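You operate a simulated robot arm through the tools that you are given. There is no shell and no other tool. Be economical: measure what you need, move in short steps, check, and stop when the job is done.

Carry out the task below with a simulated robot arm. There is one attempt and no reset: what you move stays moved.

## Task
Fetch the yellow wipes packet and set it on the low left shelf of the steel rack. Then put the yellow clip on the top of the small steel table away on the black-edged bench top. Then fetch the beige pad and set it on the low right shelf of the steel rack. Then take the blue tile and leave it on the blue book. Then open the second machine lower drawer from the left, take the second machine lemon wedge on the blue-edged bench top and put it away in the inside from the left of the second machine lower drawer and shut the drawer again. Then put the white pad on the black book. Then open the grey bench right drawer. The order counts.

Only the result counts: the job must be done as asked and must still hold three seconds after the hand-in. Knocking over, shifting, dropping, spilling or breaking anything else fails it.

## Robot
A 6-joint arm with a fingered hand on a trunk, on a base that drives. Base frame: it is fixed to the floor where the robot stands at the start and does not move with it; the origin is under the middle of the robot, x ahead of it, y to its left, z up. Readings come in m, degrees, newtons and seconds.
With the tool pointing down near the work surface it reaches from about 0.28 to 0.6 m from the robot's upright axis, wherever it stands. Its first joint turns from -166.0 to 166.0 degrees. Places, roughly: beige pad (6x5x5 cm) [0.5, 1.4, 0.8]; black book (15x8x3 cm) [0.6, 1.6, 0.8]; black-edged bench top [-1.3, 6.6, 0.8]; blue book (15x8x3 cm) [1, 1.5, 0.8]; blue tile (8x5x2 cm) [0.5, 1.8, 0.8]; grey bench right drawer [5.1, 9.2, 0.7]; inside of the second machine lower drawer [6, 4.7, 0.6]; low left shelf of the steel rack [-1.5, 0.6, 0.6]; low right shelf of the steel rack [-1.5, 1.8, 0.6]; second machine lemon wedge (4x3x2 cm) [0.5, 2.1, 0.8]; second machine lower drawer [6, 4.8, 0.7]; white pad (6x5x5 cm) [0.5, 2.2, 0.8]; yellow clip (8x3x3 cm) [0.7, -0.4, 0.7]; yellow wipes packet [0.5, 0, 0.75]. Payload 3.2 kg.
The tool frame sits at the grasp point between the pads (the TCP): z along the fingers, y along the line on which they close. The tips reach 0.022 m beyond it. The gripper opens to 0.112 m. The gripper's body begins 0.06 m behind the TCP. The gripper is a hand of 3 fingers: y runs from the thumb to the fingers, the wrist lies at [0, 0, -0.218] in the tool frame.
Orientation is that of the tool frame in the base frame, as [roll, pitch, yaw] about the fixed x, y, z axes, in that order (R = Rz(yaw) Ry(pitch) Rx(roll)). With the fingers straight down and closing along the base's y, the tool's x points along the base's -x, its y along +y and its z along -z.

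## Interface
- The arm moves only by the tool servo_tool. Its argument "deltas" is a list of rows, each a list of 2 entries, a list of its own where there are three numbers: the shift along the base's x, y, z in m, then the turn, a rotation vector about the base's x, y, z in degrees. In form: [[[tx, ty, tz], [wx, wy, wz]], ...]. A call has 1 to 12 rows; each row is the pose to reach, as a shift and turn from the pose commanded when the call began. Each row takes 0.2 s and may step no farther than 0.05 m and 8.6 degrees from the row before; otherwise, the whole call is refused. A pose out of reach is approached as far as the arm can. The call stops where the force on the tool passes 40 N (or 10 N more than at its start, if that is more) or the arm is blocked; 0.2 s more then pass. In this call time passes only in rows, and 0.2 s behind the last. It gives the time, the measured TCP pose, the force on the tool (base axes), the opening and the grip force at its end, in the units of the frame above (readings bear some noise), with the torque about the TCP (base axes, N m) and any sound that the robot's microphone picked up, and new pictures: "pictures" is both (left out), scene, wrist or none.
- Cameras (640 x 400 px; columns grow to the right, rows downward): "scene" is now at [0.0293, 0.1295, 1.4569]; the picture's right is [-0.35, -0.94, 0.00], its down [-0.60, 0.23, -0.76] and it looks along [0.72, -0.27, -0.64] (base axes); focal length 264 px, centre (320, 200). "wrist" rides on the gripper at [0.066, 0.003, -0.08] in the tool frame; the picture's right is [-0.05, 1.00, 0.00], its down [-0.77, -0.04, -0.64] and it looks along [-0.64, -0.03, 0.77] (tool axes); focal length 275 px, centre (320, 200). There is no depth. A picture from a camera that has moved, and an enlarged one, comes with that camera's place and axes in the base frame and with its lens. The place of the scene camera against the robot may be out by one fixed shift of up to 0.018 m in any direction.
- move_column(by): slides the trunk up (or, below 0, down) by that many m; the arm and the scene camera ride with it, the base frame stays. It gives what a move gives, with no picture.
- base_move(legs): drives the robot by 1 to 6 legs, each [ahead, turn to the left] in m and degrees, along the robot's own axes; the way and the turn of a leg run together, so that a leg with both is an arc; at most 1.5 m and 180 degrees a leg. The arm and the cameras ride along, it lands a little off, and it stops where it bumps. It gives what a move gives, and a new picture of the scene camera.
- set_fingers(finger1, finger2, thumb_bend): sets how far each is bent, from 0 (flat) to 1 (curled in); at 0.3 the hand is open as for a grip, at 0.7 the pads meet at the TCP. One left out holds its place. A second passes; each finger stops where it meets its share of the squeeze, and holds until it gets a number again. It is the only way to open and close the hand. It gives what a move gives, with no picture; readings hold the bend of each and the force on the fingers (four entries, about 0 where the hand has none), thumb and palm.
- pan_tilt(pan, tilt): turns the head with the scene camera to pan (to the left, within 155 degrees either way) and tilt (down, from -29 to 69), counted from straight ahead of the robot. It gives what a move gives, and a new picture of the scene camera.
- enlarge(camera, box): a new picture of the part [left, top, right, bottom] of that camera's present view, enlarged. No time passes.
- job_done(): hands the job in; it is judged then, once.

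Work in short steps. Places have to be worked out from the pictures, the camera data and where the tool is seen: move nearer, look again, correct. Check each grasp and each placing, and mend what went wrong. You have 217 turns and 260 pictures in all, those below and enlarged ones among them. Open the gripper and draw the arm clear of the work before you hand the job in, unless the task says otherwise; then end with one line.

The tools are called after "Call:" as a command line: name --argument value ..., lists and objects as JSON in quotes. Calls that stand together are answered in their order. servo_tool: Moves the arm, as the interface text tells. Its arguments: {"type":"object","properties":{"deltas":{"type":"array"},"pictures":{"type":"string","enum":["both","scene","wrist","none"]}},"required":["deltas"]} The other tools are called the same way: move_column (by) slides the trunk up or down; set_fingers (finger1, finger2, thumb_bend) moves the fingers one by one; base_move (legs) drives the base; pan_tilt (pan, tilt) turns the head that bears the scene camera; enlarge (camera, box) takes an enlarged picture of a part of a camera's view; job_done () hands the job in.

At the start:

```text
t: 0.0
eef_pos: [0.3562, -0.19, 1.051]
tool_rot: [179.9, -0.1, 180.0]
wrist_force: [-0.2, -0.5, -0.5]
moment: [-0.02, 0.0, -0.03]
width: 0.112
finger_force: 0.1
shape: jaw
bend: [0.3, 0.3, 0.3]
finger forces: [0.0, 0.1, 0.0, 0.0, 0.0, 0.1]
trunk travel left (down, up): [-0.475, 0.115]
robot x, y, heading: [0.0015, 0.0018, -0.0]
head pan, tilt: [-20.5, 40.1]
```

scene: 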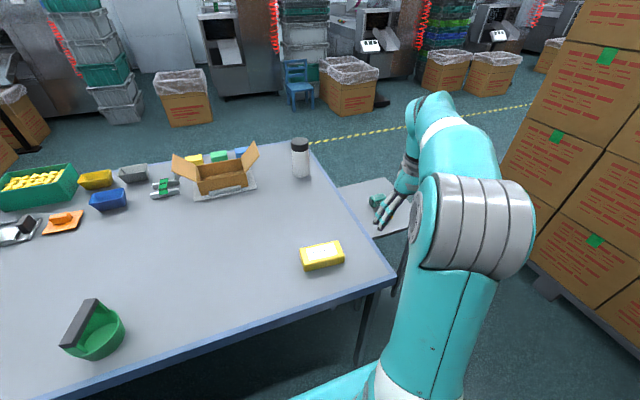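
wrist: 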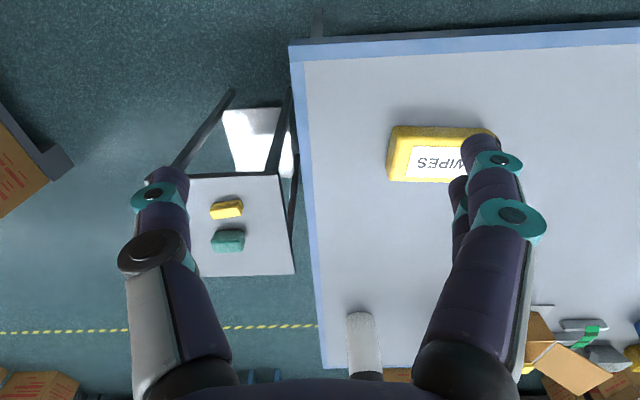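

The wrist picture puts the wipes packet near [0.50, -0.02], with its long side along y. I'll turn the tool so it closes along x, and move above the packet.

Call:
servo_tool --deltas '[[[0.012, 0.015, 0], [0, 0, -8.2]], [[0.025, 0.03, 0], [0, 0, -16.4]], [[0.04, 0.045, 0], [0, 0, -24.6]], [[0.05, 0.06, 0], [0, 0, -32.8]], [[0.065, 0.075, 0], [0, 0, -41]], [[0.08, 0.09, 0], [0, 0, -49.2]], [[0.09, 0.105, 0], [0, 0, -57.4]], [[0.1, 0.12, 0], [0, 0, -65.6]], [[0.12, 0.135, 0], [0, 0, -73.8]], [[0.13, 0.15, 0], [0, 0, -82]], [[0.14, 0.165, 0], [0, 0, -90]]]'

```text
t: 2.4
eef_pos: [0.4959, -0.024, 1.0506]
tool_rot: [180.0, 0.2, 89.9]
wrist_force: [0.3, 0.2, 1.1]
moment: [-0.01, 0.02, 0.01]
width: 0.1118
finger_force: 0.1
shape: jaw
bend: [0.3, 0.3, 0.3]
finger forces: [0.0, 0.1, 0.1, 0.0, 0.0, 0.0]
trunk travel left (down, up): [-0.475, 0.115]
robot x, y, heading: [-0.0012, 0.0009, -0.0]
head pan, tilt: [-20.5, 40.1]
camera scene: at [0.0294, 0.1297, 1.4569], right [-0.35, -0.94, 0.0], down [-0.6, 0.23, -0.76], along [0.72, -0.27, -0.64], focal length 264 px, centre (320, 200)
camera wrist: at [0.4996, 0.0418, 1.1308], right [1.0, -0.05, 0.0], down [-0.04, -0.77, 0.64], along [-0.03, -0.64, -0.77], focal length 275 px, centre (320, 200)
```

scene: 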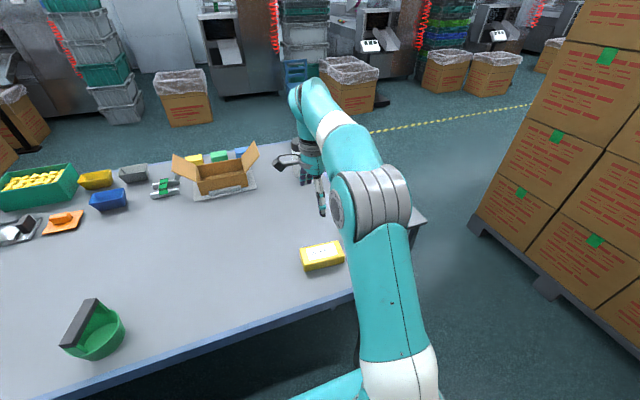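
wrist: 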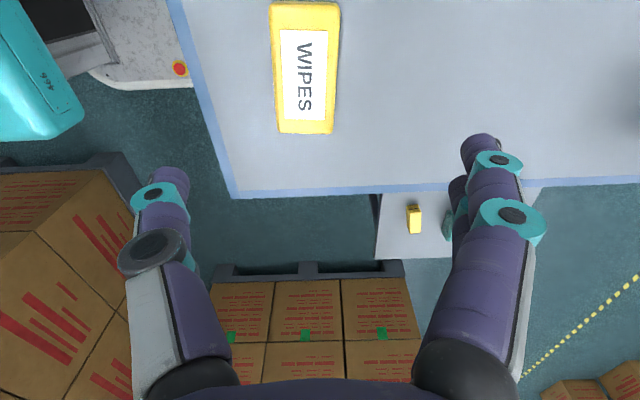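

From two views the packet's top is centred near [0.48, -0.045, 0.82]. It is about 6 cm wide and turned by about -5°. I'll align with it, go lower and look again.

Call:
servo_tool --deltas '[[[-0.008, -0.01, -0.04], [0, 0, -2.5]], [[-0.016, -0.02, -0.08], [0, 0, -5]], [[-0.016, -0.02, -0.12], [0, 0, -5]]]'

```text
t: 3.2
eef_pos: [0.4795, -0.0464, 0.9301]
tool_rot: [180.0, 0.0, 84.9]
wrist_force: [0.2, -0.6, -0.7]
moment: [0.01, -0.01, -0.02]
width: 0.112
finger_force: 0.1
shape: jaw
bend: [0.3, 0.3, 0.3]
finger forces: [0.0, 0.0, 0.0, 0.0, 0.1, 0.0]
trunk travel left (down, up): [-0.475, 0.115]
robot x, y, heading: [0.007, 0.0032, 0.1]
head pan, tilt: [-20.5, 40.1]
camera scene: at [0.0296, 0.1295, 1.4569], right [-0.35, -0.94, 0.0], down [-0.6, 0.23, -0.76], along [0.72, -0.27, -0.64], focal length 264 px, centre (320, 200)
camera wrist: at [0.488, 0.0208, 1.0109], right [0.99, -0.14, 0.0], down [-0.1, -0.76, 0.64], along [-0.09, -0.63, -0.77], focal length 275 px, centre (320, 200)
```

scene: 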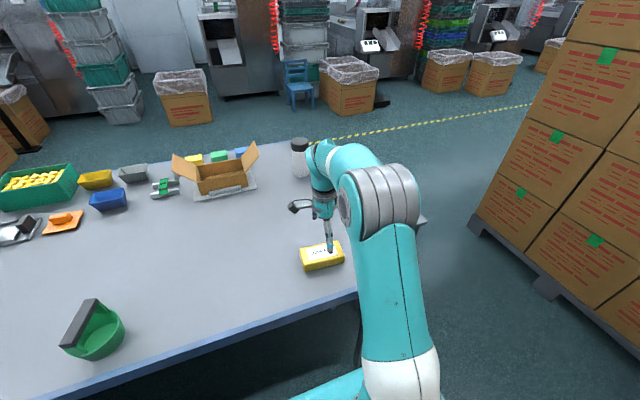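
wrist: 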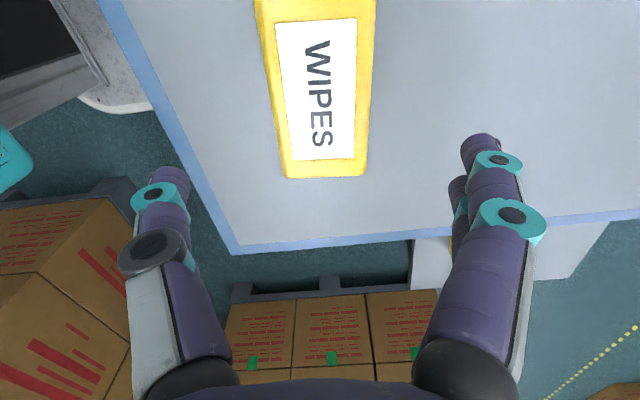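

The packet is aligned and centred at about x = 0.477. I'll go down to TCP z 0.80; the force stop covers any contact.

Call:
servo_tool --deltas '[[[-0.002, 0, -0.04], [0, 0, 0]], [[-0.002, 0, -0.08], [0, 0, 0]], [[-0.002, 0, -0.11], [0, 0, 0]], [[-0.002, 0, -0.13], [0, 0, 0]]]'

Call:
enlarge --camera "scene" --box '[240, 180, 400, 280]'

```text
t: 4.1
eef_pos: [0.4792, -0.0451, 0.8198]
tool_rot: [179.0, 0.0, 84.9]
wrist_force: [-3.3, -0.6, 21.7]
moment: [-0.05, -0.24, 0.01]
width: 0.1117
finger_force: 0.1
shape: jaw
bend: [0.31, 0.31, 0.28]
finger forces: [6.8, 6.8, 0.0, 0.0, 8.5, 0.0]
trunk travel left (down, up): [-0.475, 0.115]
robot x, y, heading: [-0.0014, 0.004, -0.0]
head pan, tilt: [-20.5, 40.1]
stopped in row 4: the force on the tool passed its limit at 58 N (the readings are from after the stop); the commanded pose is now the measured one
camera scene: at [0.027, 0.1298, 1.4574], right [-0.35, -0.94, 0.0], down [-0.6, 0.23, -0.77], along [0.72, -0.27, -0.64], focal length 264 px, centre (320, 200)
camera wrist: at [0.4864, 0.0218, 0.8987], right [0.99, -0.14, 0.02], down [-0.12, -0.76, 0.64], along [-0.07, -0.63, -0.77], focal length 275 px, centre (320, 200)
```

scene: 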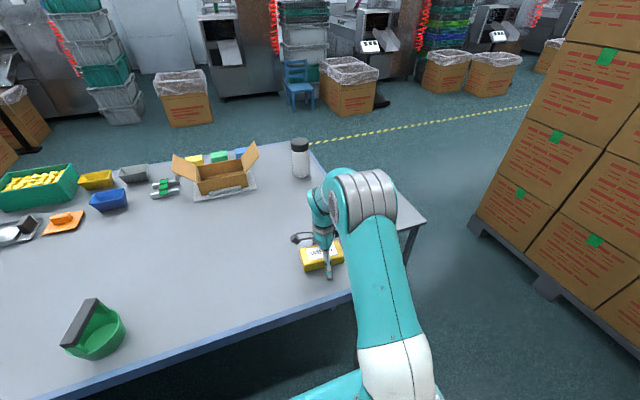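
wrist: 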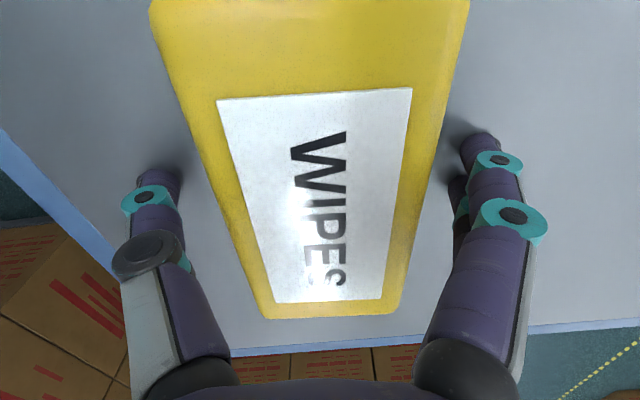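

```text
4.00 times, centred on (320, 230) of scene
camera zoom: at [0.027, 0.1298, 1.4574], right [-0.35, -0.94, 0.0], down [-0.6, 0.23, -0.77], along [0.72, -0.27, -0.64], focal length 1054 px, centre (320, 80)
```

zoom: 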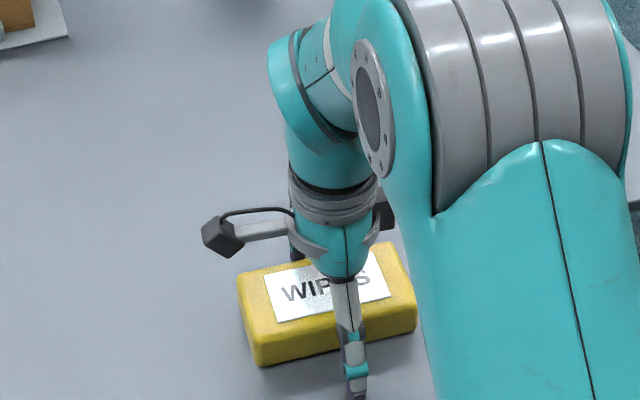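

The fingertips have met the bench (top at about 0.795) with the packet straddled. I'll lift 6 mm and close.

Call:
servo_tool --deltas '[[[0, 0, 0.006], [1.0, 0, 0]]]' --pictures "none"

Call:
set_fingers --finger1 0.7 --finger2 0.7 --thumb_bend 0.7

```text
t: 4.5
eef_pos: [0.4793, -0.0452, 0.8209]
tool_rot: [179.5, -1.0, 84.9]
wrist_force: [-1.2, 0.2, 1.3]
moment: [0.01, 0.02, 0.02]
width: 0.112
finger_force: 0.0
shape: jaw
bend: [0.3, 0.3, 0.29]
finger forces: [0.1, 0.1, 0.0, 0.1, 0.4, 0.0]
trunk travel left (down, up): [-0.475, 0.115]
robot x, y, heading: [-0.0017, 0.0025, 0.2]
head pan, tilt: [-20.5, 40.1]
```

```text
t: 5.2
eef_pos: [0.4803, -0.0464, 0.8265]
tool_rot: [178.8, -1.0, 84.9]
wrist_force: [-3.3, 0.3, 21.9]
moment: [-0.05, 0.22, -0.06]
width: 0.0599
finger_force: 35.9
shape: fingers
bend: [0.54, 0.55, 0.57]
finger forces: [17.7, 17.0, 0.1, 0.0, 36.6, 0.0]
trunk travel left (down, up): [-0.475, 0.115]
robot x, y, heading: [0.0009, 0.0022, -0.0]
head pan, tilt: [-20.5, 40.1]
stopped: the force on the tool passed its limit at 41 N (the readings are from after the stop); the commanded pose is now the measured one
```

The packet is gripped at 60 mm with 36 N. Next I lift it.

Call:
servo_tool --deltas '[[[0, 0, 0.03], [0, 0, 0]], [[0, 0, 0.08], [0, 0, 0]], [[0, 0, 0.13], [0, 0, 0]], [[0, 0, 0.18], [0, 0, 0]]]' --pictures "wrist"

Call:
pan_tilt --pan 150 --tilt 25

```text
t: 6.2
eef_pos: [0.4822, -0.0456, 1.0038]
tool_rot: [179.1, -0.9, 84.9]
wrist_force: [0.4, -0.5, -0.5]
moment: [0.02, 0.0, -0.02]
width: 0.0598
finger_force: 23.8
shape: fingers
bend: [0.52, 0.54, 0.58]
finger forces: [12.2, 11.7, 0.1, 0.0, 23.7, 0.1]
trunk travel left (down, up): [-0.475, 0.115]
robot x, y, heading: [-0.0005, 0.0026, -0.1]
head pan, tilt: [-20.5, 40.1]
camera wrist: at [0.4893, 0.0197, 1.0868], right [0.99, -0.14, 0.02], down [-0.12, -0.77, 0.62], along [-0.07, -0.62, -0.78], focal length 275 px, centre (320, 200)
```

wrist: 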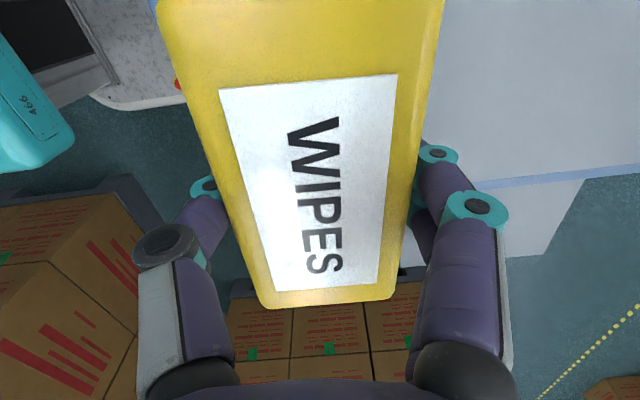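

```text
t: 8.7
eef_pos: [0.4827, -0.0449, 1.0045]
tool_rot: [179.1, -0.9, 84.9]
wrist_force: [-0.3, 0.2, 0.0]
moment: [-0.02, -0.01, 0.01]
width: 0.0596
finger_force: 23.8
shape: fingers
bend: [0.52, 0.54, 0.58]
finger forces: [12.1, 11.7, 0.0, 0.1, 23.7, 0.0]
trunk travel left (down, up): [-0.475, 0.115]
robot x, y, heading: [0.0006, -0.0006, 0.1]
head pan, tilt: [150.0, 25.0]
camera scene: at [-0.1298, 0.2054, 1.4804], right [0.5, 0.87, 0.0], down [0.37, -0.21, -0.91], along [-0.78, 0.45, -0.42], focal length 264 px, centre (320, 200)
```

scene: 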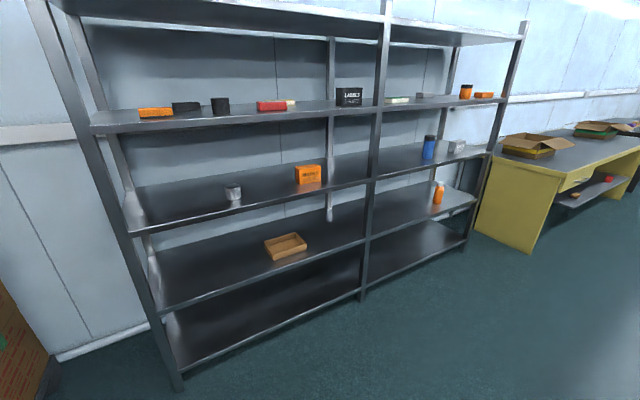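

The shelf to use is the second from the bottom (about 0.55 m); the next one up is at about 0.95. To reach in I need a hand tilted about 40° with the packet level. I'll turn the packet lengthwise along x, set it back on the bench and regrip it with a tilted hand.

Call:
servo_tool --deltas '[[[0, 0, 0], [0, 0, -8.5]], [[0, 0, 0], [0, 0, -17]], [[0, 0, 0], [0, 0, -25.5]], [[0, 0, 0], [0, 0, -34]], [[0, 0, 0], [0, 0, -42.5]], [[0, 0, 0], [0, 0, -51]], [[0, 0, 0], [0, 0, -59.5]], [[0, 0, 0], [0, 0, -68]], [[0, 0, 0], [0, 0, -76.5]], [[0, 0, 0], [0, 0, -85]]]' --pictures "none"

```text
t: 10.9
eef_pos: [0.4817, -0.0452, 1.0043]
tool_rot: [179.1, -1.0, -0.3]
wrist_force: [-0.7, -0.5, -0.4]
moment: [0.0, 0.0, 0.02]
width: 0.0596
finger_force: 24.0
shape: fingers
bend: [0.52, 0.54, 0.58]
finger forces: [12.0, 11.7, 0.0, 0.0, 23.6, 0.0]
trunk travel left (down, up): [-0.475, 0.115]
robot x, y, heading: [0.0002, -0.0023, 0.2]
head pan, tilt: [150.0, 25.0]
```

Reachable, with the packet level. I'll lower it to the bench, at the same TCP height as when I gripped it.

Call:
servo_tool --deltas '[[[0, 0, -0.05], [0, 0, 0]], [[0, 0, -0.1], [0, 0, 0]], [[0, 0, -0.145], [0, 0, 0]], [[0, 0, -0.165], [0, 0, 0]], [[0, 0, -0.176], [0, 0, 0]]]' --pictures "wrist"

Call:
set_fingers --finger1 0.3 --finger2 0.3 --thumb_bend 0.3

```text
t: 12.1
eef_pos: [0.4807, -0.0461, 0.8263]
tool_rot: [179.1, -1.1, -0.2]
wrist_force: [0.5, 1.6, 0.1]
moment: [-0.03, -0.01, 0.02]
width: 0.0597
finger_force: 23.5
shape: fingers
bend: [0.52, 0.54, 0.58]
finger forces: [12.0, 11.6, 0.1, 0.0, 23.5, 0.0]
trunk travel left (down, up): [-0.475, 0.115]
robot x, y, heading: [-0.0059, 0.0032, 0.4]
head pan, tilt: [150.0, 25.0]
camera wrist: at [0.5453, -0.0478, 0.908], right [-0.05, -1.0, 0.02], down [-0.78, 0.05, 0.62], along [-0.62, 0.02, -0.78], focal length 275 px, centre (320, 200)
```

wrist: 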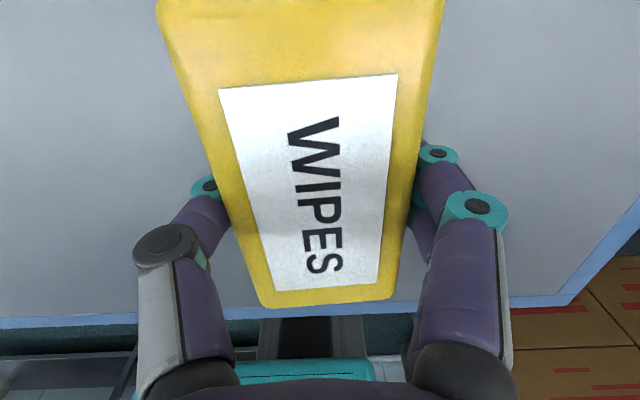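

```text
t: 13.1
eef_pos: [0.4809, -0.0458, 0.8278]
tool_rot: [179.1, -1.0, -0.2]
wrist_force: [0.6, -0.3, -0.6]
moment: [0.03, 0.02, 0.01]
width: 0.1114
finger_force: 0.1
shape: fingers
bend: [0.3, 0.3, 0.3]
finger forces: [0.0, 0.1, 0.0, 0.0, 0.0, 0.0]
trunk travel left (down, up): [-0.475, 0.115]
robot x, y, heading: [0.0028, 0.0032, 0.2]
head pan, tilt: [150.0, 25.0]
```

Released. I'll tilt the hand 40° about the closing axis with the fingers still straddling the packet, and shift 1.5 cm towards its middle.

Call:
servo_tool --deltas '[[[0.003, 0, 0.015], [0, -8, 0]], [[0.006, 0, 0.015], [0, -16, 0]], [[0.009, 0, 0.012], [0, -24, 0]], [[0.012, 0, 0.008], [0, -32, 0]], [[0.015, 0, 0.002], [0, -40, 0]]]' --pictures "wrist"

Call:
pan_tilt --pan 0 --tilt 50

```text
t: 14.3
eef_pos: [0.4949, -0.0436, 0.8289]
tool_rot: [179.2, -40.9, -0.1]
wrist_force: [0.0, -0.1, 0.3]
moment: [-0.05, 0.0, -0.02]
width: 0.1115
finger_force: 0.0
shape: fingers
bend: [0.3, 0.3, 0.3]
finger forces: [0.1, 0.1, 0.1, 0.0, 0.0, 0.1]
out of reach, approached as far as the arm can: row 4
trunk travel left (down, up): [-0.475, 0.115]
robot x, y, heading: [0.0026, -0.0017, 0.0]
head pan, tilt: [150.0, 25.0]
camera wrist: at [0.4922, -0.0461, 0.9329], right [-0.05, -1.0, -0.02], down [-1.0, 0.05, -0.02], along [0.03, 0.02, -1.0], focal length 275 px, centre (320, 200)
```

wrist: 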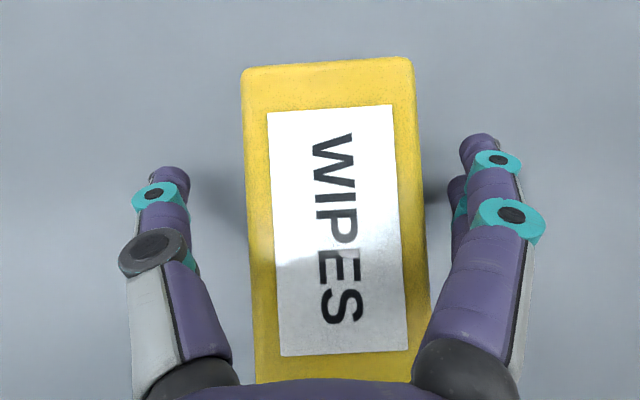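

```text
t: 16.7
eef_pos: [0.4962, -0.0451, 0.8293]
tool_rot: [179.1, -40.9, -0.2]
wrist_force: [0.9, -0.3, -0.2]
moment: [0.0, -0.05, -0.02]
width: 0.1113
finger_force: 0.0
shape: fingers
bend: [0.3, 0.3, 0.3]
finger forces: [0.0, 0.0, 0.0, 0.0, 0.0, 0.0]
trunk travel left (down, up): [-0.475, 0.115]
robot x, y, heading: [0.0017, 0.0023, 0.1]
head pan, tilt: [0.0, 50.0]
camera scene: at [0.0269, 0.1593, 1.4429], right [0.0, -1.0, 0.0], down [-0.77, 0.0, -0.64], along [0.64, 0.0, -0.77], focal length 264 px, centre (320, 200)
```

scene: 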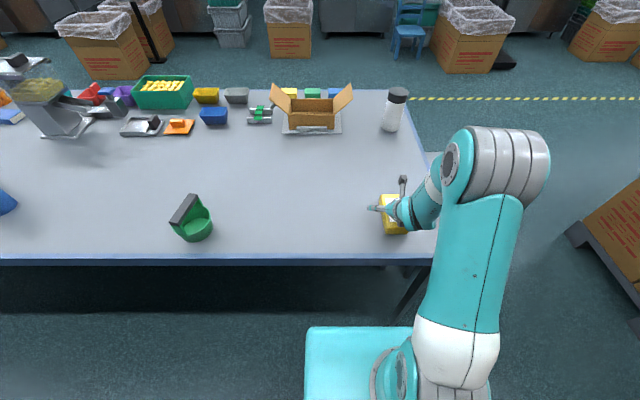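

The tilt works and the fingers straddle the packet's middle. I'll close on it.

Call:
set_fingers --finger1 0.7 --finger2 0.7 --thumb_bend 0.7

Call:
servo_tool --deltas '[[[0, 0, 0.02], [0, 0, 0]], [[0, 0, 0.06], [0, 0, 0]], [[0, 0, 0.1], [0, 0, 0]], [[0, 0, 0.14], [0, 0, 0]]]' --pictures "wrist"

```text
t: 17.7
eef_pos: [0.4962, -0.0454, 0.8286]
tool_rot: [179.2, -41.0, -0.1]
wrist_force: [-0.6, -0.9, 1.2]
moment: [-0.09, -0.02, 0.0]
width: 0.0604
finger_force: 21.4
shape: fingers
bend: [0.5, 0.5, 0.54]
finger forces: [10.4, 11.0, 0.0, 0.0, 20.6, 0.0]
trunk travel left (down, up): [-0.475, 0.115]
robot x, y, heading: [0.0051, 0.0001, 0.1]
head pan, tilt: [0.0, 50.0]
```

```text
t: 18.7
eef_pos: [0.4932, -0.0435, 0.936]
tool_rot: [179.2, -41.3, -0.3]
wrist_force: [0.5, -0.7, -1.0]
moment: [0.01, 0.0, -0.01]
width: 0.0603
finger_force: 20.6
shape: fingers
bend: [0.5, 0.5, 0.54]
finger forces: [10.3, 10.4, 0.1, 0.0, 20.7, 0.0]
out of reach, approached as far as the arm can: row 3, 4
trunk travel left (down, up): [-0.475, 0.115]
robot x, y, heading: [0.0001, -0.0013, 0.0]
head pan, tilt: [0.0, 50.0]
camera wrist: at [0.4883, -0.0454, 1.0393], right [-0.05, -1.0, -0.02], down [-1.0, 0.05, -0.03], along [0.03, 0.02, -1.0], focal length 275 px, centre (320, 200)
```

wrist: 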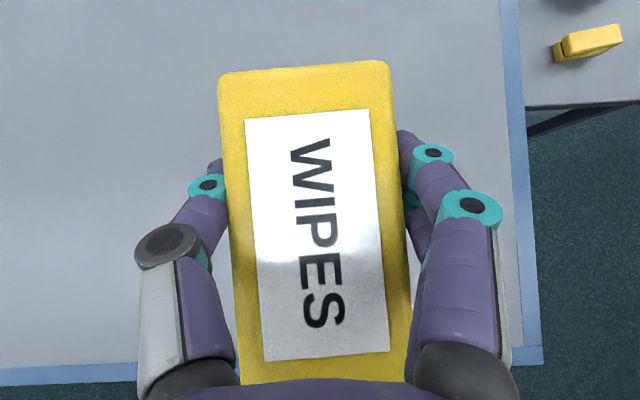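

The packet is held level in a tilted hand. I'll back away from the bench, turn to face the rack and line up at y≈0.3, clear of the tray near y 0.68.

Call:
base_move --legs '[[-0.4, 0], [0, 90], [0.27, 0], [0, 90]]'

Call:
move_column --by -0.26

Call:
pan_tilt --pan -5 --tilt 38

```text
t: 30.3
eef_pos: [-0.8827, 0.3211, 0.935]
tool_rot: [179.2, -41.1, 179.1]
wrist_force: [0.7, 0.0, -0.8]
moment: [0.02, 0.03, -0.01]
width: 0.06
finger_force: 20.3
shape: fingers
bend: [0.51, 0.5, 0.54]
finger forces: [10.3, 10.4, 0.0, 0.0, 20.7, 0.1]
trunk travel left (down, up): [-0.475, 0.115]
robot x, y, heading: [-0.3912, 0.2716, 179.2]
head pan, tilt: [0.0, 50.0]
camera scene: at [-0.4003, 0.0981, 1.4429], right [0.01, 1.0, 0.0], down [0.77, -0.01, -0.64], along [-0.64, 0.01, -0.77], focal length 264 px, centre (320, 200)
```

scene: 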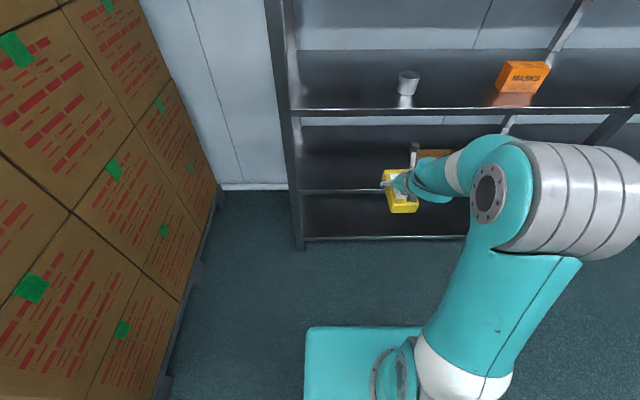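

```text
t: 33.0
eef_pos: [-0.883, 0.3215, 0.6747]
tool_rot: [179.1, -41.2, 179.1]
wrist_force: [0.0, 0.5, -0.8]
moment: [0.0, 0.02, -0.01]
width: 0.0601
finger_force: 20.7
shape: fingers
bend: [0.51, 0.5, 0.54]
finger forces: [10.3, 10.4, 0.0, 0.1, 20.7, 0.0]
trunk travel left (down, up): [-0.215, 0.375]
robot x, y, heading: [-0.3879, 0.2693, 179.4]
head pan, tilt: [0.0, 50.0]
```

```text
t: 33.7
eef_pos: [-0.8821, 0.3218, 0.6744]
tool_rot: [179.3, -41.3, 179.0]
wrist_force: [-1.2, -0.5, -0.2]
moment: [0.0, 0.02, 0.03]
width: 0.0603
finger_force: 20.3
shape: fingers
bend: [0.51, 0.5, 0.54]
finger forces: [10.3, 10.3, 0.0, 0.0, 20.7, 0.1]
trunk travel left (down, up): [-0.215, 0.375]
robot x, y, heading: [-0.3877, 0.2699, 179.2]
head pan, tilt: [-5.0, 38.0]
camera scene: at [-0.4092, 0.1058, 1.2], right [0.1, 0.99, 0.0], down [0.61, -0.06, -0.79], along [-0.78, 0.08, -0.62], focal length 264 px, centre (320, 200)
```

scene: 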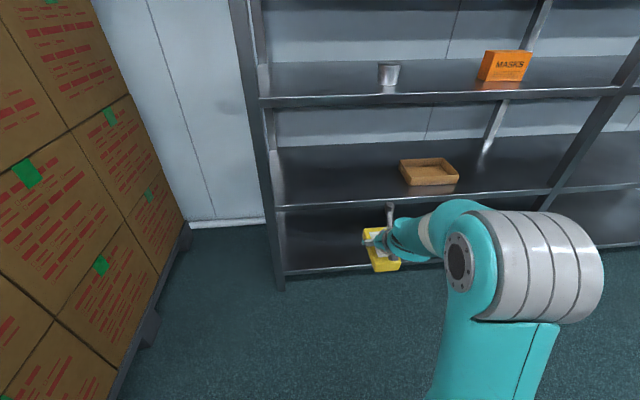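

The target shelf's front edge is at x≈-1.20 with its surface at z≈0.55; the shelf above starts at about 0.93. I'll lower the hand 5 cm and drive 0.40 m in.

Call:
servo_tool --deltas '[[[0, 0, -0.025], [0, 0, 0]], [[0, 0, -0.045], [0, 0, 0]]]' --pictures "none"

Call:
base_move --legs '[[0.4, 0]]'

```text
t: 34.3
eef_pos: [-0.8817, 0.3196, 0.6307]
tool_rot: [179.0, -41.4, 179.3]
wrist_force: [1.3, 1.7, -0.4]
moment: [0.02, 0.0, 0.01]
width: 0.0603
finger_force: 20.3
shape: fingers
bend: [0.51, 0.5, 0.54]
finger forces: [10.2, 10.4, 0.0, 0.0, 20.6, 0.0]
out of reach, approached as far as the arm can: row 1
trunk travel left (down, up): [-0.215, 0.375]
robot x, y, heading: [-0.3902, 0.2706, 179.2]
head pan, tilt: [-5.0, 38.0]
```

```text
t: 36.8
eef_pos: [-1.2903, 0.3275, 0.6306]
tool_rot: [179.0, -41.2, 178.8]
wrist_force: [1.1, 0.2, -1.9]
moment: [-0.02, 0.02, -0.03]
width: 0.0602
finger_force: 20.6
shape: fingers
bend: [0.51, 0.5, 0.54]
finger forces: [10.2, 10.4, 0.0, 0.1, 20.5, 0.1]
trunk travel left (down, up): [-0.215, 0.375]
robot x, y, heading: [-0.8016, 0.2763, 178.7]
head pan, tilt: [-5.0, 38.0]
camera scene: at [-0.8183, 0.1122, 1.2], right [0.1, 0.99, 0.0], down [0.61, -0.06, -0.79], along [-0.78, 0.08, -0.62], focal length 264 px, centre (320, 200)
```

scene: 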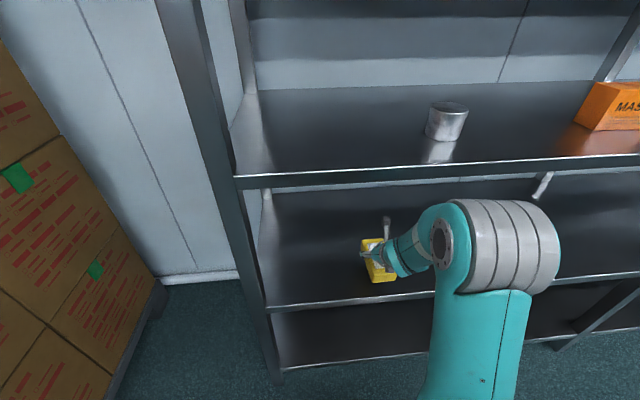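

I'm inside the bay. I'll reach 4 cm deeper and then lower until contact.

Call:
servo_tool --deltas '[[[-0.02, 0, 0], [0, 0, 0]], [[-0.04, 0, 0], [0, 0, 0]], [[-0.04, 0, -0.015], [0, 0, 0]], [[-0.04, 0, -0.025], [0, 0, 0]], [[-0.04, 0, -0.033], [0, 0, 0]]]'

```text
t: 38.0
eef_pos: [-1.3308, 0.3277, 0.5975]
tool_rot: [179.1, -41.2, 179.0]
wrist_force: [-0.1, -0.4, -1.3]
moment: [0.01, -0.03, 0.01]
width: 0.0598
finger_force: 20.2
shape: fingers
bend: [0.51, 0.5, 0.54]
finger forces: [10.2, 10.4, 0.1, 0.0, 20.6, 0.0]
trunk travel left (down, up): [-0.215, 0.375]
robot x, y, heading: [-0.7992, 0.2746, 179.2]
head pan, tilt: [-5.0, 38.0]
camera scene: at [-0.8184, 0.1122, 1.2001], right [0.1, 0.99, 0.0], down [0.61, -0.06, -0.79], along [-0.78, 0.08, -0.62], focal length 264 px, centre (320, 200)
camera wrist: at [-1.3281, 0.3295, 0.7013], right [0.06, 1.0, -0.02], down [1.0, -0.06, -0.03], along [-0.03, -0.02, -1.0], focal length 275 px, centre (320, 200)
```

scene: 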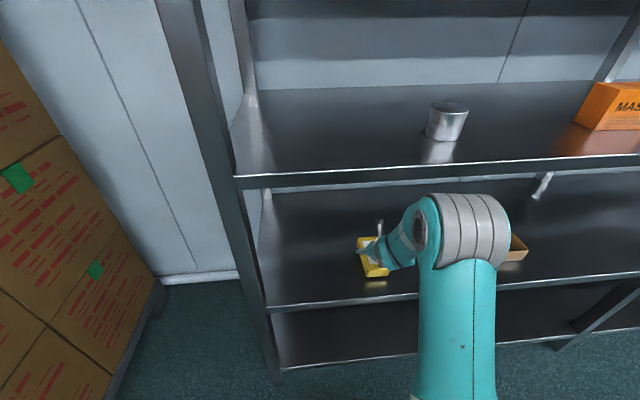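
wrist: 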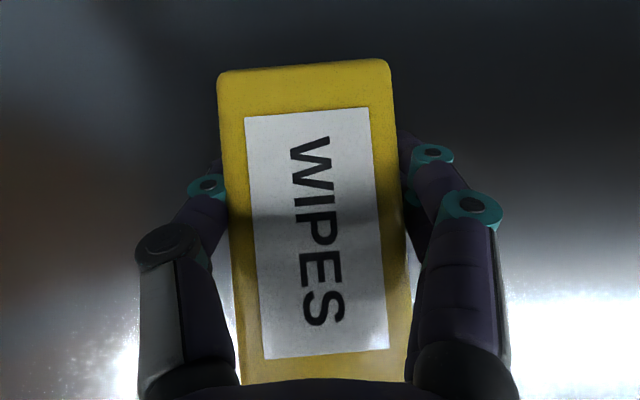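

Still no contact. The packet sits well inside the shelf, so I'll lower slowly in small rows.

Call:
servo_tool --deltas '[[[0, 0, -0.005], [0, 0, 0]], [[0, 0, -0.01], [0, 0, 0]], [[0, 0, -0.014], [0, 0, 0]], [[0, 0, -0.018], [0, 0, 0]], [[0, 0, -0.022], [0, 0, 0]], [[0, 0, -0.026], [0, 0, 0]], [[0, 0, -0.03], [0, 0, 0]]]' --pictures "none"

```text
t: 39.0
eef_pos: [-1.3342, 0.3283, 0.5889]
tool_rot: [178.7, -42.3, 179.5]
wrist_force: [1.1, -0.1, 19.4]
moment: [0.72, 0.13, -0.07]
width: 0.0599
finger_force: 28.3
shape: fingers
bend: [0.51, 0.53, 0.54]
finger forces: [10.6, 26.0, 0.1, 0.1, 20.9, 0.0]
trunk travel left (down, up): [-0.215, 0.375]
robot x, y, heading: [-0.799, 0.2747, 178.7]
head pan, tilt: [-5.0, 38.0]
stopped in row 4: the force on the tool passed its limit at 44 N (the readings are from after the stop); the commanded pose is now the measured one
```

Contact at TCP 0.586, so the shelf surface is near 0.553. I'll ease up 2 mm, release and draw back along the hand's tilt.

Call:
servo_tool --deltas '[[[0, 0, 0.003], [0, 0, 0]]]' --pictures "none"

Call:
set_fingers --finger1 0.3 --finger2 0.3 --thumb_bend 0.3

Call:
servo_tool --deltas '[[[0.02, 0, 0.02], [0, 0, 0]], [[0.04, 0, 0.04], [0, 0, 0]], [[0.06, 0, 0.06], [0, 0, 0]]]'

```text
t: 39.4
eef_pos: [-1.332, 0.3278, 0.5878]
tool_rot: [179.0, -42.1, 179.3]
wrist_force: [-3.7, 0.9, 9.9]
moment: [0.4, 0.15, 0.06]
width: 0.0599
finger_force: 24.0
shape: fingers
bend: [0.51, 0.52, 0.54]
finger forces: [10.3, 17.6, 0.1, 0.0, 20.4, 0.0]
trunk travel left (down, up): [-0.215, 0.375]
robot x, y, heading: [-0.7994, 0.2758, 178.9]
head pan, tilt: [-5.0, 38.0]
```

```text
t: 40.4
eef_pos: [-1.3327, 0.3264, 0.5887]
tool_rot: [178.8, -41.9, 179.3]
wrist_force: [-0.4, 0.3, 0.3]
moment: [0.0, -0.04, 0.03]
width: 0.1109
finger_force: 0.0
shape: fingers
bend: [0.3, 0.3, 0.3]
finger forces: [0.1, 0.0, 0.0, 0.0, 0.1, 0.0]
trunk travel left (down, up): [-0.215, 0.375]
robot x, y, heading: [-0.7972, 0.2815, 178.8]
head pan, tilt: [-5.0, 38.0]
```

```text
t: 41.2
eef_pos: [-1.2703, 0.3297, 0.6484]
tool_rot: [178.9, -41.9, 179.3]
wrist_force: [0.0, 0.2, -0.2]
moment: [-0.02, -0.01, -0.01]
width: 0.1114
finger_force: 0.1
shape: fingers
bend: [0.3, 0.3, 0.3]
finger forces: [0.1, 0.0, 0.1, 0.1, 0.0, 0.1]
trunk travel left (down, up): [-0.215, 0.375]
robot x, y, heading: [-0.7965, 0.2776, 178.9]
head pan, tilt: [-5.0, 38.0]
camera scene: at [-0.8185, 0.1122, 1.2], right [0.1, 0.99, 0.0], down [0.61, -0.06, -0.79], along [-0.78, 0.08, -0.62], focal length 264 px, centre (320, 200)
camera wrist: at [-1.2666, 0.3305, 0.7524], right [0.06, 1.0, -0.02], down [1.0, -0.06, -0.04], along [-0.04, -0.01, -1.0], focal length 275 px, centre (320, 200)
```

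scene: 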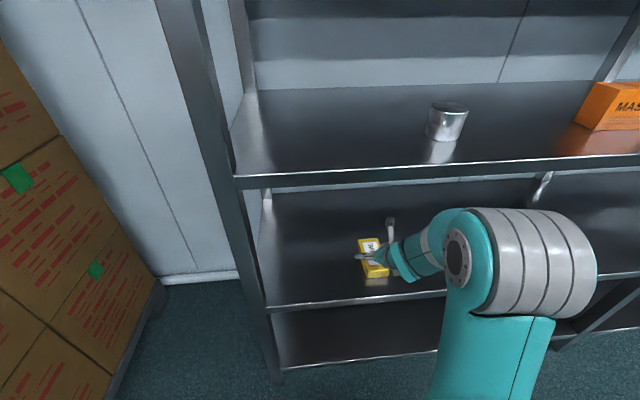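
wrist: 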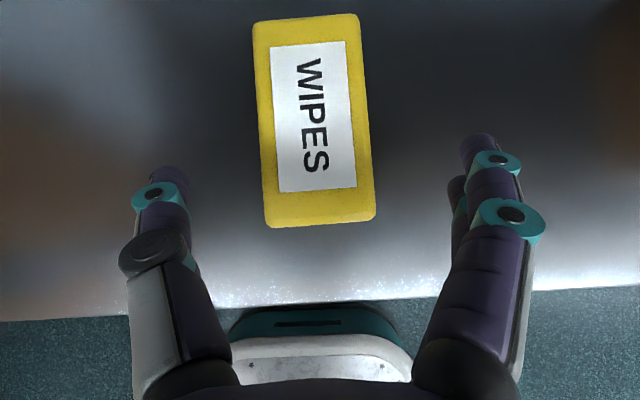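

The packet is on the low left shelf, fully inside. I'll back out, raise the trunk and take a look on the way to the small steel table.

Call:
base_move --legs '[[-0.4, 0]]'

Call:
move_column --by 0.26

Call:
base_move --legs '[[-0.42, 0], [0, 90]]'

```text
t: 43.7
eef_pos: [-0.8695, 0.3217, 0.6482]
tool_rot: [179.0, -41.9, 179.4]
wrist_force: [1.2, 0.2, 0.3]
moment: [-0.01, 0.0, -0.01]
width: 0.1115
finger_force: 0.0
shape: fingers
bend: [0.3, 0.3, 0.3]
finger forces: [0.1, 0.0, 0.0, 0.0, 0.0, 0.0]
trunk travel left (down, up): [-0.215, 0.375]
robot x, y, heading: [-0.3975, 0.2693, 179.2]
head pan, tilt: [-5.0, 38.0]
camera scene: at [-0.416, 0.1059, 1.2], right [0.1, 0.99, 0.0], down [0.61, -0.06, -0.79], along [-0.78, 0.08, -0.62], focal length 264 px, centre (320, 200)
```

scene: 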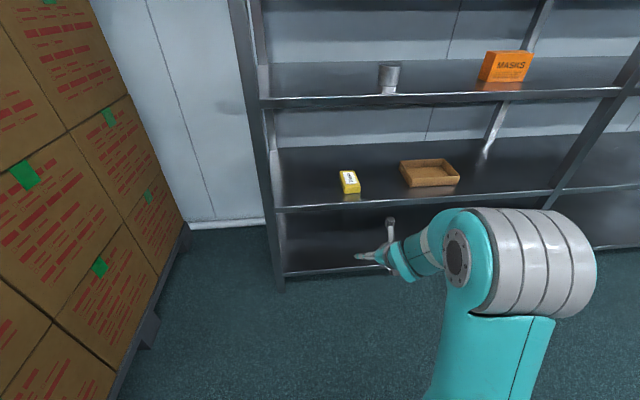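

```text
t: 46.4
eef_pos: [-0.8688, 0.3211, 0.9078]
tool_rot: [178.8, -41.9, 179.5]
wrist_force: [-0.4, 0.1, -1.0]
moment: [-0.01, -0.01, -0.03]
width: 0.1113
finger_force: 0.0
shape: fingers
bend: [0.3, 0.3, 0.3]
finger forces: [0.0, 0.0, 0.1, 0.0, 0.0, 0.1]
trunk travel left (down, up): [-0.475, 0.115]
robot x, y, heading: [-0.4005, 0.2727, 179.0]
head pan, tilt: [-5.0, 38.0]
```

```text
t: 52.8
eef_pos: [-0.0302, -0.2063, 0.9089]
tool_rot: [179.0, -42.0, -90.3]
wrist_force: [0.9, 0.7, -0.4]
moment: [-0.02, 0.02, -0.02]
width: 0.111
finger_force: 0.1
shape: fingers
bend: [0.3, 0.3, 0.3]
finger forces: [0.0, 0.1, 0.1, 0.0, 0.0, 0.0]
trunk travel left (down, up): [-0.475, 0.115]
robot x, y, heading: [0.0229, 0.262, -90.4]
head pan, tilt: [-5.0, 38.0]
camera scene: at [0.1863, 0.2311, 1.46], right [-1.0, 0.1, 0.0], down [0.06, 0.61, -0.79], along [-0.08, -0.78, -0.62], focal length 264 px, centre (320, 200)
```

scene: 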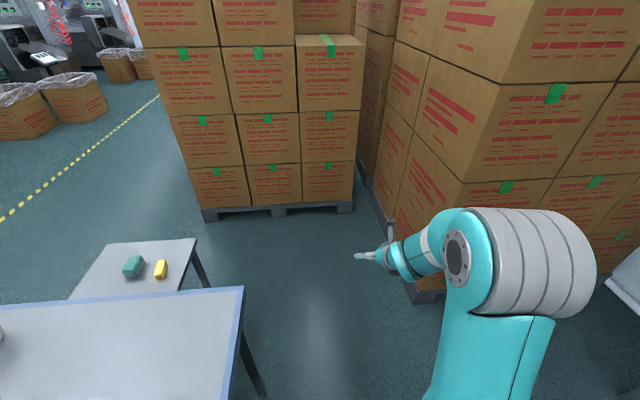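

The map is clear: bench corner at (0.36, -0.23), pallets at (-0.41, -0.53) and y≈-1.38, clip at about (0.715, -0.43) lying along y. I'll drive to (0.2, -0.52) facing +x.

Call:
base_move --legs '[[0.78, 0], [0, 90.4], [0.17, 0]]'

Call:
servo_tool --deltas '[[[0, 0, 0], [0, 8.4, 0]], [[0, 0, 0], [0, 16.8, 0]], [[0, 0, 0], [0, 25.2, 0]], [[0, 0, 0], [0, 33.6, 0]], [[0, 0, 0], [0, 42, 0]]]' --pictures "wrist"

```text
t: 61.9
eef_pos: [0.6547, -0.584, 0.9083]
tool_rot: [178.9, -41.9, -1.1]
wrist_force: [0.7, 0.6, -0.1]
moment: [0.02, -0.02, -0.03]
width: 0.1112
finger_force: 0.0
shape: fingers
bend: [0.3, 0.3, 0.3]
finger forces: [0.0, 0.0, 0.0, 0.0, 0.0, 0.0]
trunk travel left (down, up): [-0.475, 0.115]
robot x, y, heading: [0.1798, -0.5271, -1.4]
head pan, tilt: [-5.0, 38.0]
camera scene: at [0.2224, -0.3773, 1.46], right [-0.11, -0.99, 0.0], down [-0.61, 0.07, -0.79], along [0.78, -0.09, -0.62], focal length 264 px, centre (320, 200)
```

scene: 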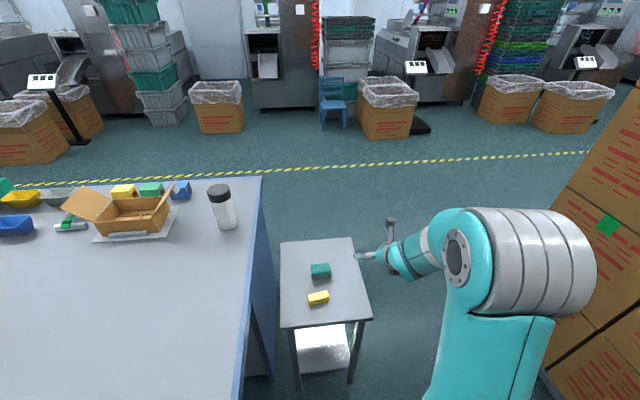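

```text
t: 63.0
eef_pos: [0.6535, -0.5845, 0.9098]
tool_rot: [178.2, 0.1, -0.8]
wrist_force: [0.3, 1.4, 0.1]
moment: [-0.01, -0.03, -0.01]
width: 0.1115
finger_force: 0.1
shape: fingers
bend: [0.3, 0.3, 0.3]
finger forces: [0.0, 0.1, 0.0, 0.0, 0.1, 0.0]
out of reach, approached as far as the arm can: row 1, 2
trunk travel left (down, up): [-0.475, 0.115]
robot x, y, heading: [0.1798, -0.5313, -1.5]
head pan, tilt: [-5.0, 38.0]
camera wrist: at [0.7195, -0.5852, 0.9895], right [-0.06, -1.0, 0.03], down [-0.77, 0.07, 0.64], along [-0.64, 0.01, -0.77], focal length 275 px, centre (320, 200)
```

wrist: 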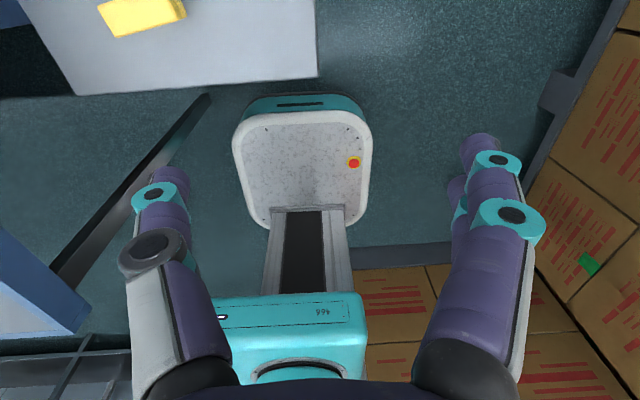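

The clip is at about (0.715, -0.43). I'll turn the tool 90° so it closes along x, and move above the clip for a wrist look.

Call:
servo_tool --deltas '[[[0.005, 0.02, 0], [0, 0, 8.5]], [[0.01, 0.04, 0], [0, 0, 17]], [[0.015, 0.06, 0], [0, 0, 25.5]], [[0.02, 0.08, 0], [0, 0, 34]], [[0.03, 0.1, 0], [0, 0, 42.5]], [[0.035, 0.115, 0], [0, 0, 51]], [[0.04, 0.125, 0], [0, 0, 59.5]], [[0.045, 0.135, -0.02], [0, 0, 68]], [[0.05, 0.145, -0.03], [0, 0, 76.5]], [[0.055, 0.15, -0.04], [0, 0, 85]], [[0.06, 0.155, -0.05], [0, 0, 91]]]' --pictures "wrist"

```text
t: 65.5
eef_pos: [0.7133, -0.4298, 0.8581]
tool_rot: [178.2, 0.0, 90.1]
wrist_force: [0.2, 0.2, 0.1]
moment: [-0.01, 0.01, -0.02]
width: 0.1116
finger_force: 0.1
shape: fingers
bend: [0.3, 0.3, 0.3]
finger forces: [0.1, 0.0, 0.1, 0.1, 0.0, 0.0]
trunk travel left (down, up): [-0.475, 0.115]
robot x, y, heading: [0.183, -0.5275, -1.5]
head pan, tilt: [-5.0, 38.0]
camera wrist: at [0.7133, -0.363, 0.9382], right [1.0, -0.04, 0.03], down [-0.05, -0.77, 0.63], along [0.0, -0.64, -0.77], focal length 275 px, centre (320, 200)
```

wrist: 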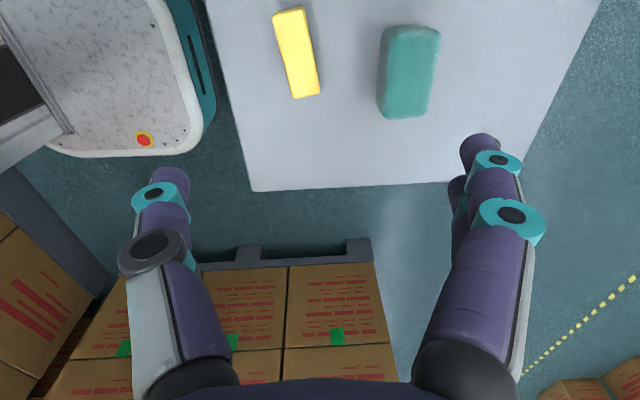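

The clip's middle is at about (0.699, -0.43), turned about +7°, with the teal block to its +x side. I'll narrow the hand, rotate 7° and go down a step.

Call:
set_fingers --finger1 0.42 --finger2 0.42 --thumb_bend 0.42

Call:
servo_tool --deltas '[[[-0.008, 0, -0.04], [0, 0, 4]], [[-0.015, -0.002, -0.08], [0, 0, 7]], [[-0.015, -0.002, -0.11], [1.8, 0, 7]]]' --pictures "both"

```text
t: 66.5
eef_pos: [0.7129, -0.4299, 0.8591]
tool_rot: [178.1, 0.1, 90.1]
wrist_force: [0.0, -0.3, 0.4]
moment: [-0.03, -0.01, 0.01]
width: 0.0789
finger_force: 0.1
shape: fingers
bend: [0.42, 0.42, 0.42]
finger forces: [0.0, 0.1, 0.0, 0.0, 0.0, 0.0]
trunk travel left (down, up): [-0.475, 0.115]
robot x, y, heading: [0.1851, -0.5296, -1.5]
head pan, tilt: [-5.0, 38.0]
```

```text
t: 67.2
eef_pos: [0.6963, -0.4328, 0.7479]
tool_rot: [178.0, -1.7, 97.1]
wrist_force: [-0.7, 0.4, 0.2]
moment: [-0.02, -0.01, 0.01]
width: 0.0789
finger_force: 0.0
shape: fingers
bend: [0.42, 0.42, 0.42]
finger forces: [0.0, 0.1, 0.1, 0.0, 0.1, 0.1]
trunk travel left (down, up): [-0.475, 0.115]
robot x, y, heading: [0.1855, -0.5278, -1.5]
head pan, tilt: [-5.0, 38.0]
camera scene: at [0.222, -0.3773, 1.4601], right [-0.11, -0.99, 0.0], down [-0.61, 0.07, -0.79], along [0.78, -0.09, -0.62], focal length 264 px, centre (320, 200)
camera wrist: at [0.6895, -0.3683, 0.8296], right [1.0, 0.08, 0.03], down [0.04, -0.79, 0.61], along [0.07, -0.61, -0.79], focal length 275 px, centre (320, 200)
```

scene: 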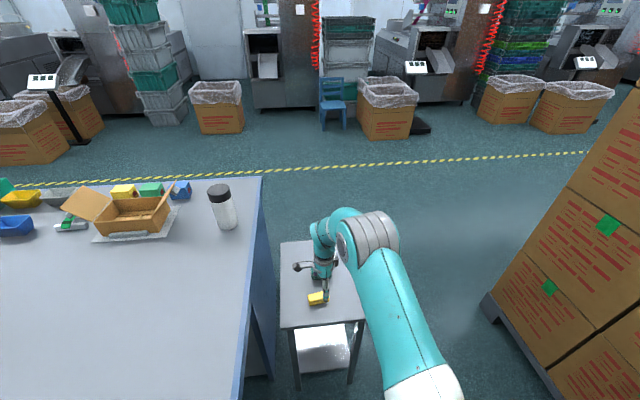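
wrist: 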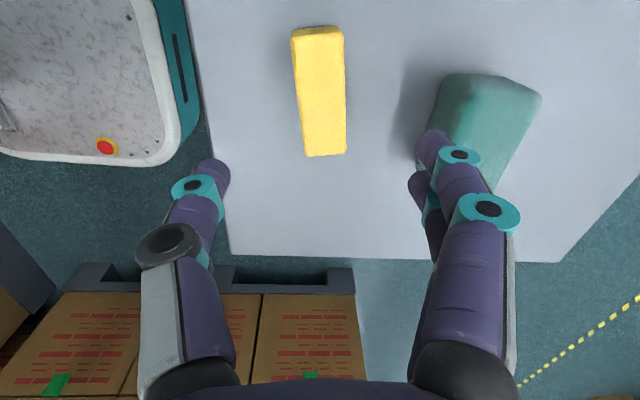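

The clip top is at z≈0.636, middle at (0.7015, -0.429). I'll level the tool and descend around it.

Call:
servo_tool --deltas '[[[0.005, 0.003, -0.04], [-1.9, 1.8, 2]], [[0.005, 0.003, -0.08], [-1.9, 1.8, 2]], [[0.005, 0.003, -0.1], [-1.9, 1.8, 2]], [[0.005, 0.003, -0.115], [-1.9, 1.8, 2]]]' --pictures "wrist"

```text
t: 68.0
eef_pos: [0.7083, -0.4258, 0.6655]
tool_rot: [179.1, -0.1, 99.2]
wrist_force: [-1.5, -0.3, 18.0]
moment: [-0.02, 0.08, 0.0]
width: 0.0828
finger_force: 9.2
shape: fingers
bend: [0.43, 0.43, 0.41]
finger forces: [4.3, 5.2, 0.0, 0.0, 8.7, 0.1]
trunk travel left (down, up): [-0.475, 0.115]
robot x, y, heading: [0.1786, -0.5245, -1.5]
head pan, tilt: [-5.0, 38.0]
stopped in row 3: the force on the tool passed its limit at 55 N (the readings are from after the stop); the commanded pose is now the measured one
camera wrist: at [0.6998, -0.3604, 0.7455], right [0.99, 0.11, 0.02], down [0.08, -0.77, 0.63], along [0.08, -0.63, -0.77], focal length 275 px, centre (320, 200)
```

wrist: 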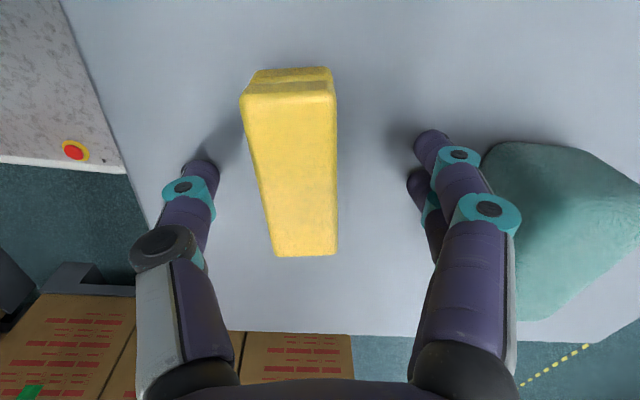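

Fingertips are on the table and straddling the clip. I'll raise 8 mm and close.

Call:
servo_tool --deltas '[[[-0.003, 0, 0.009], [0, 0, 0]]]' --pictures "none"

Call:
set_fingers --finger1 0.75 --finger2 0.75 --thumb_bend 0.75

Call:
servo_tool --deltas '[[[0, 0, 0.03], [0, 0, 0]], [[0, 0, 0.08], [0, 0, 0]], [[0, 0, 0.13], [0, 0, 0]], [[0, 0, 0.18], [0, 0, 0]], [[0, 0, 0.23], [0, 0, 0]]]' --pictures "wrist"

```text
t: 68.4
eef_pos: [0.7038, -0.4256, 0.6725]
tool_rot: [179.2, -0.1, 99.1]
wrist_force: [-0.2, -0.4, 0.9]
moment: [0.0, 0.02, -0.02]
width: 0.0785
finger_force: 0.0
shape: fingers
bend: [0.42, 0.42, 0.42]
finger forces: [0.0, 0.0, 0.1, 0.0, 0.1, 0.0]
trunk travel left (down, up): [-0.475, 0.115]
robot x, y, heading: [0.1839, -0.5281, -1.6]
head pan, tilt: [-5.0, 38.0]
```

```text
t: 69.4
eef_pos: [0.705, -0.4269, 0.671]
tool_rot: [179.3, -0.1, 99.1]
wrist_force: [0.8, -0.5, 0.4]
moment: [0.03, 0.01, -0.02]
width: 0.0231
finger_force: 17.5
shape: fingers
bend: [0.7, 0.7, 0.65]
finger forces: [8.5, 8.6, 0.1, 0.0, 17.3, 0.0]
trunk travel left (down, up): [-0.475, 0.115]
robot x, y, heading: [0.1805, -0.531, -1.7]
head pan, tilt: [-5.0, 38.0]
```

```text
t: 70.6
eef_pos: [0.7057, -0.4268, 0.9039]
tool_rot: [179.2, -0.1, 99.0]
wrist_force: [0.1, 0.0, -1.1]
moment: [0.04, 0.0, -0.02]
width: 0.0226
finger_force: 17.1
shape: fingers
bend: [0.71, 0.71, 0.64]
finger forces: [8.6, 8.6, 0.0, 0.0, 17.1, 0.0]
trunk travel left (down, up): [-0.475, 0.115]
robot x, y, heading: [0.1826, -0.5288, -1.5]
head pan, tilt: [-5.0, 38.0]
camera wrist: at [0.6962, -0.3605, 0.9845], right [0.99, 0.11, 0.01], down [0.08, -0.77, 0.63], along [0.08, -0.63, -0.77], focal length 275 px, centre (320, 200)
```

wrist: 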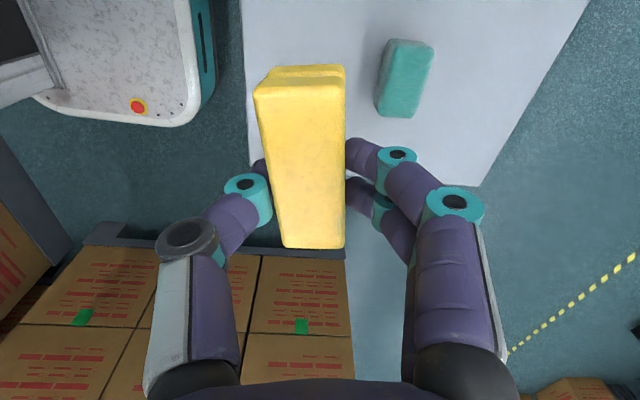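

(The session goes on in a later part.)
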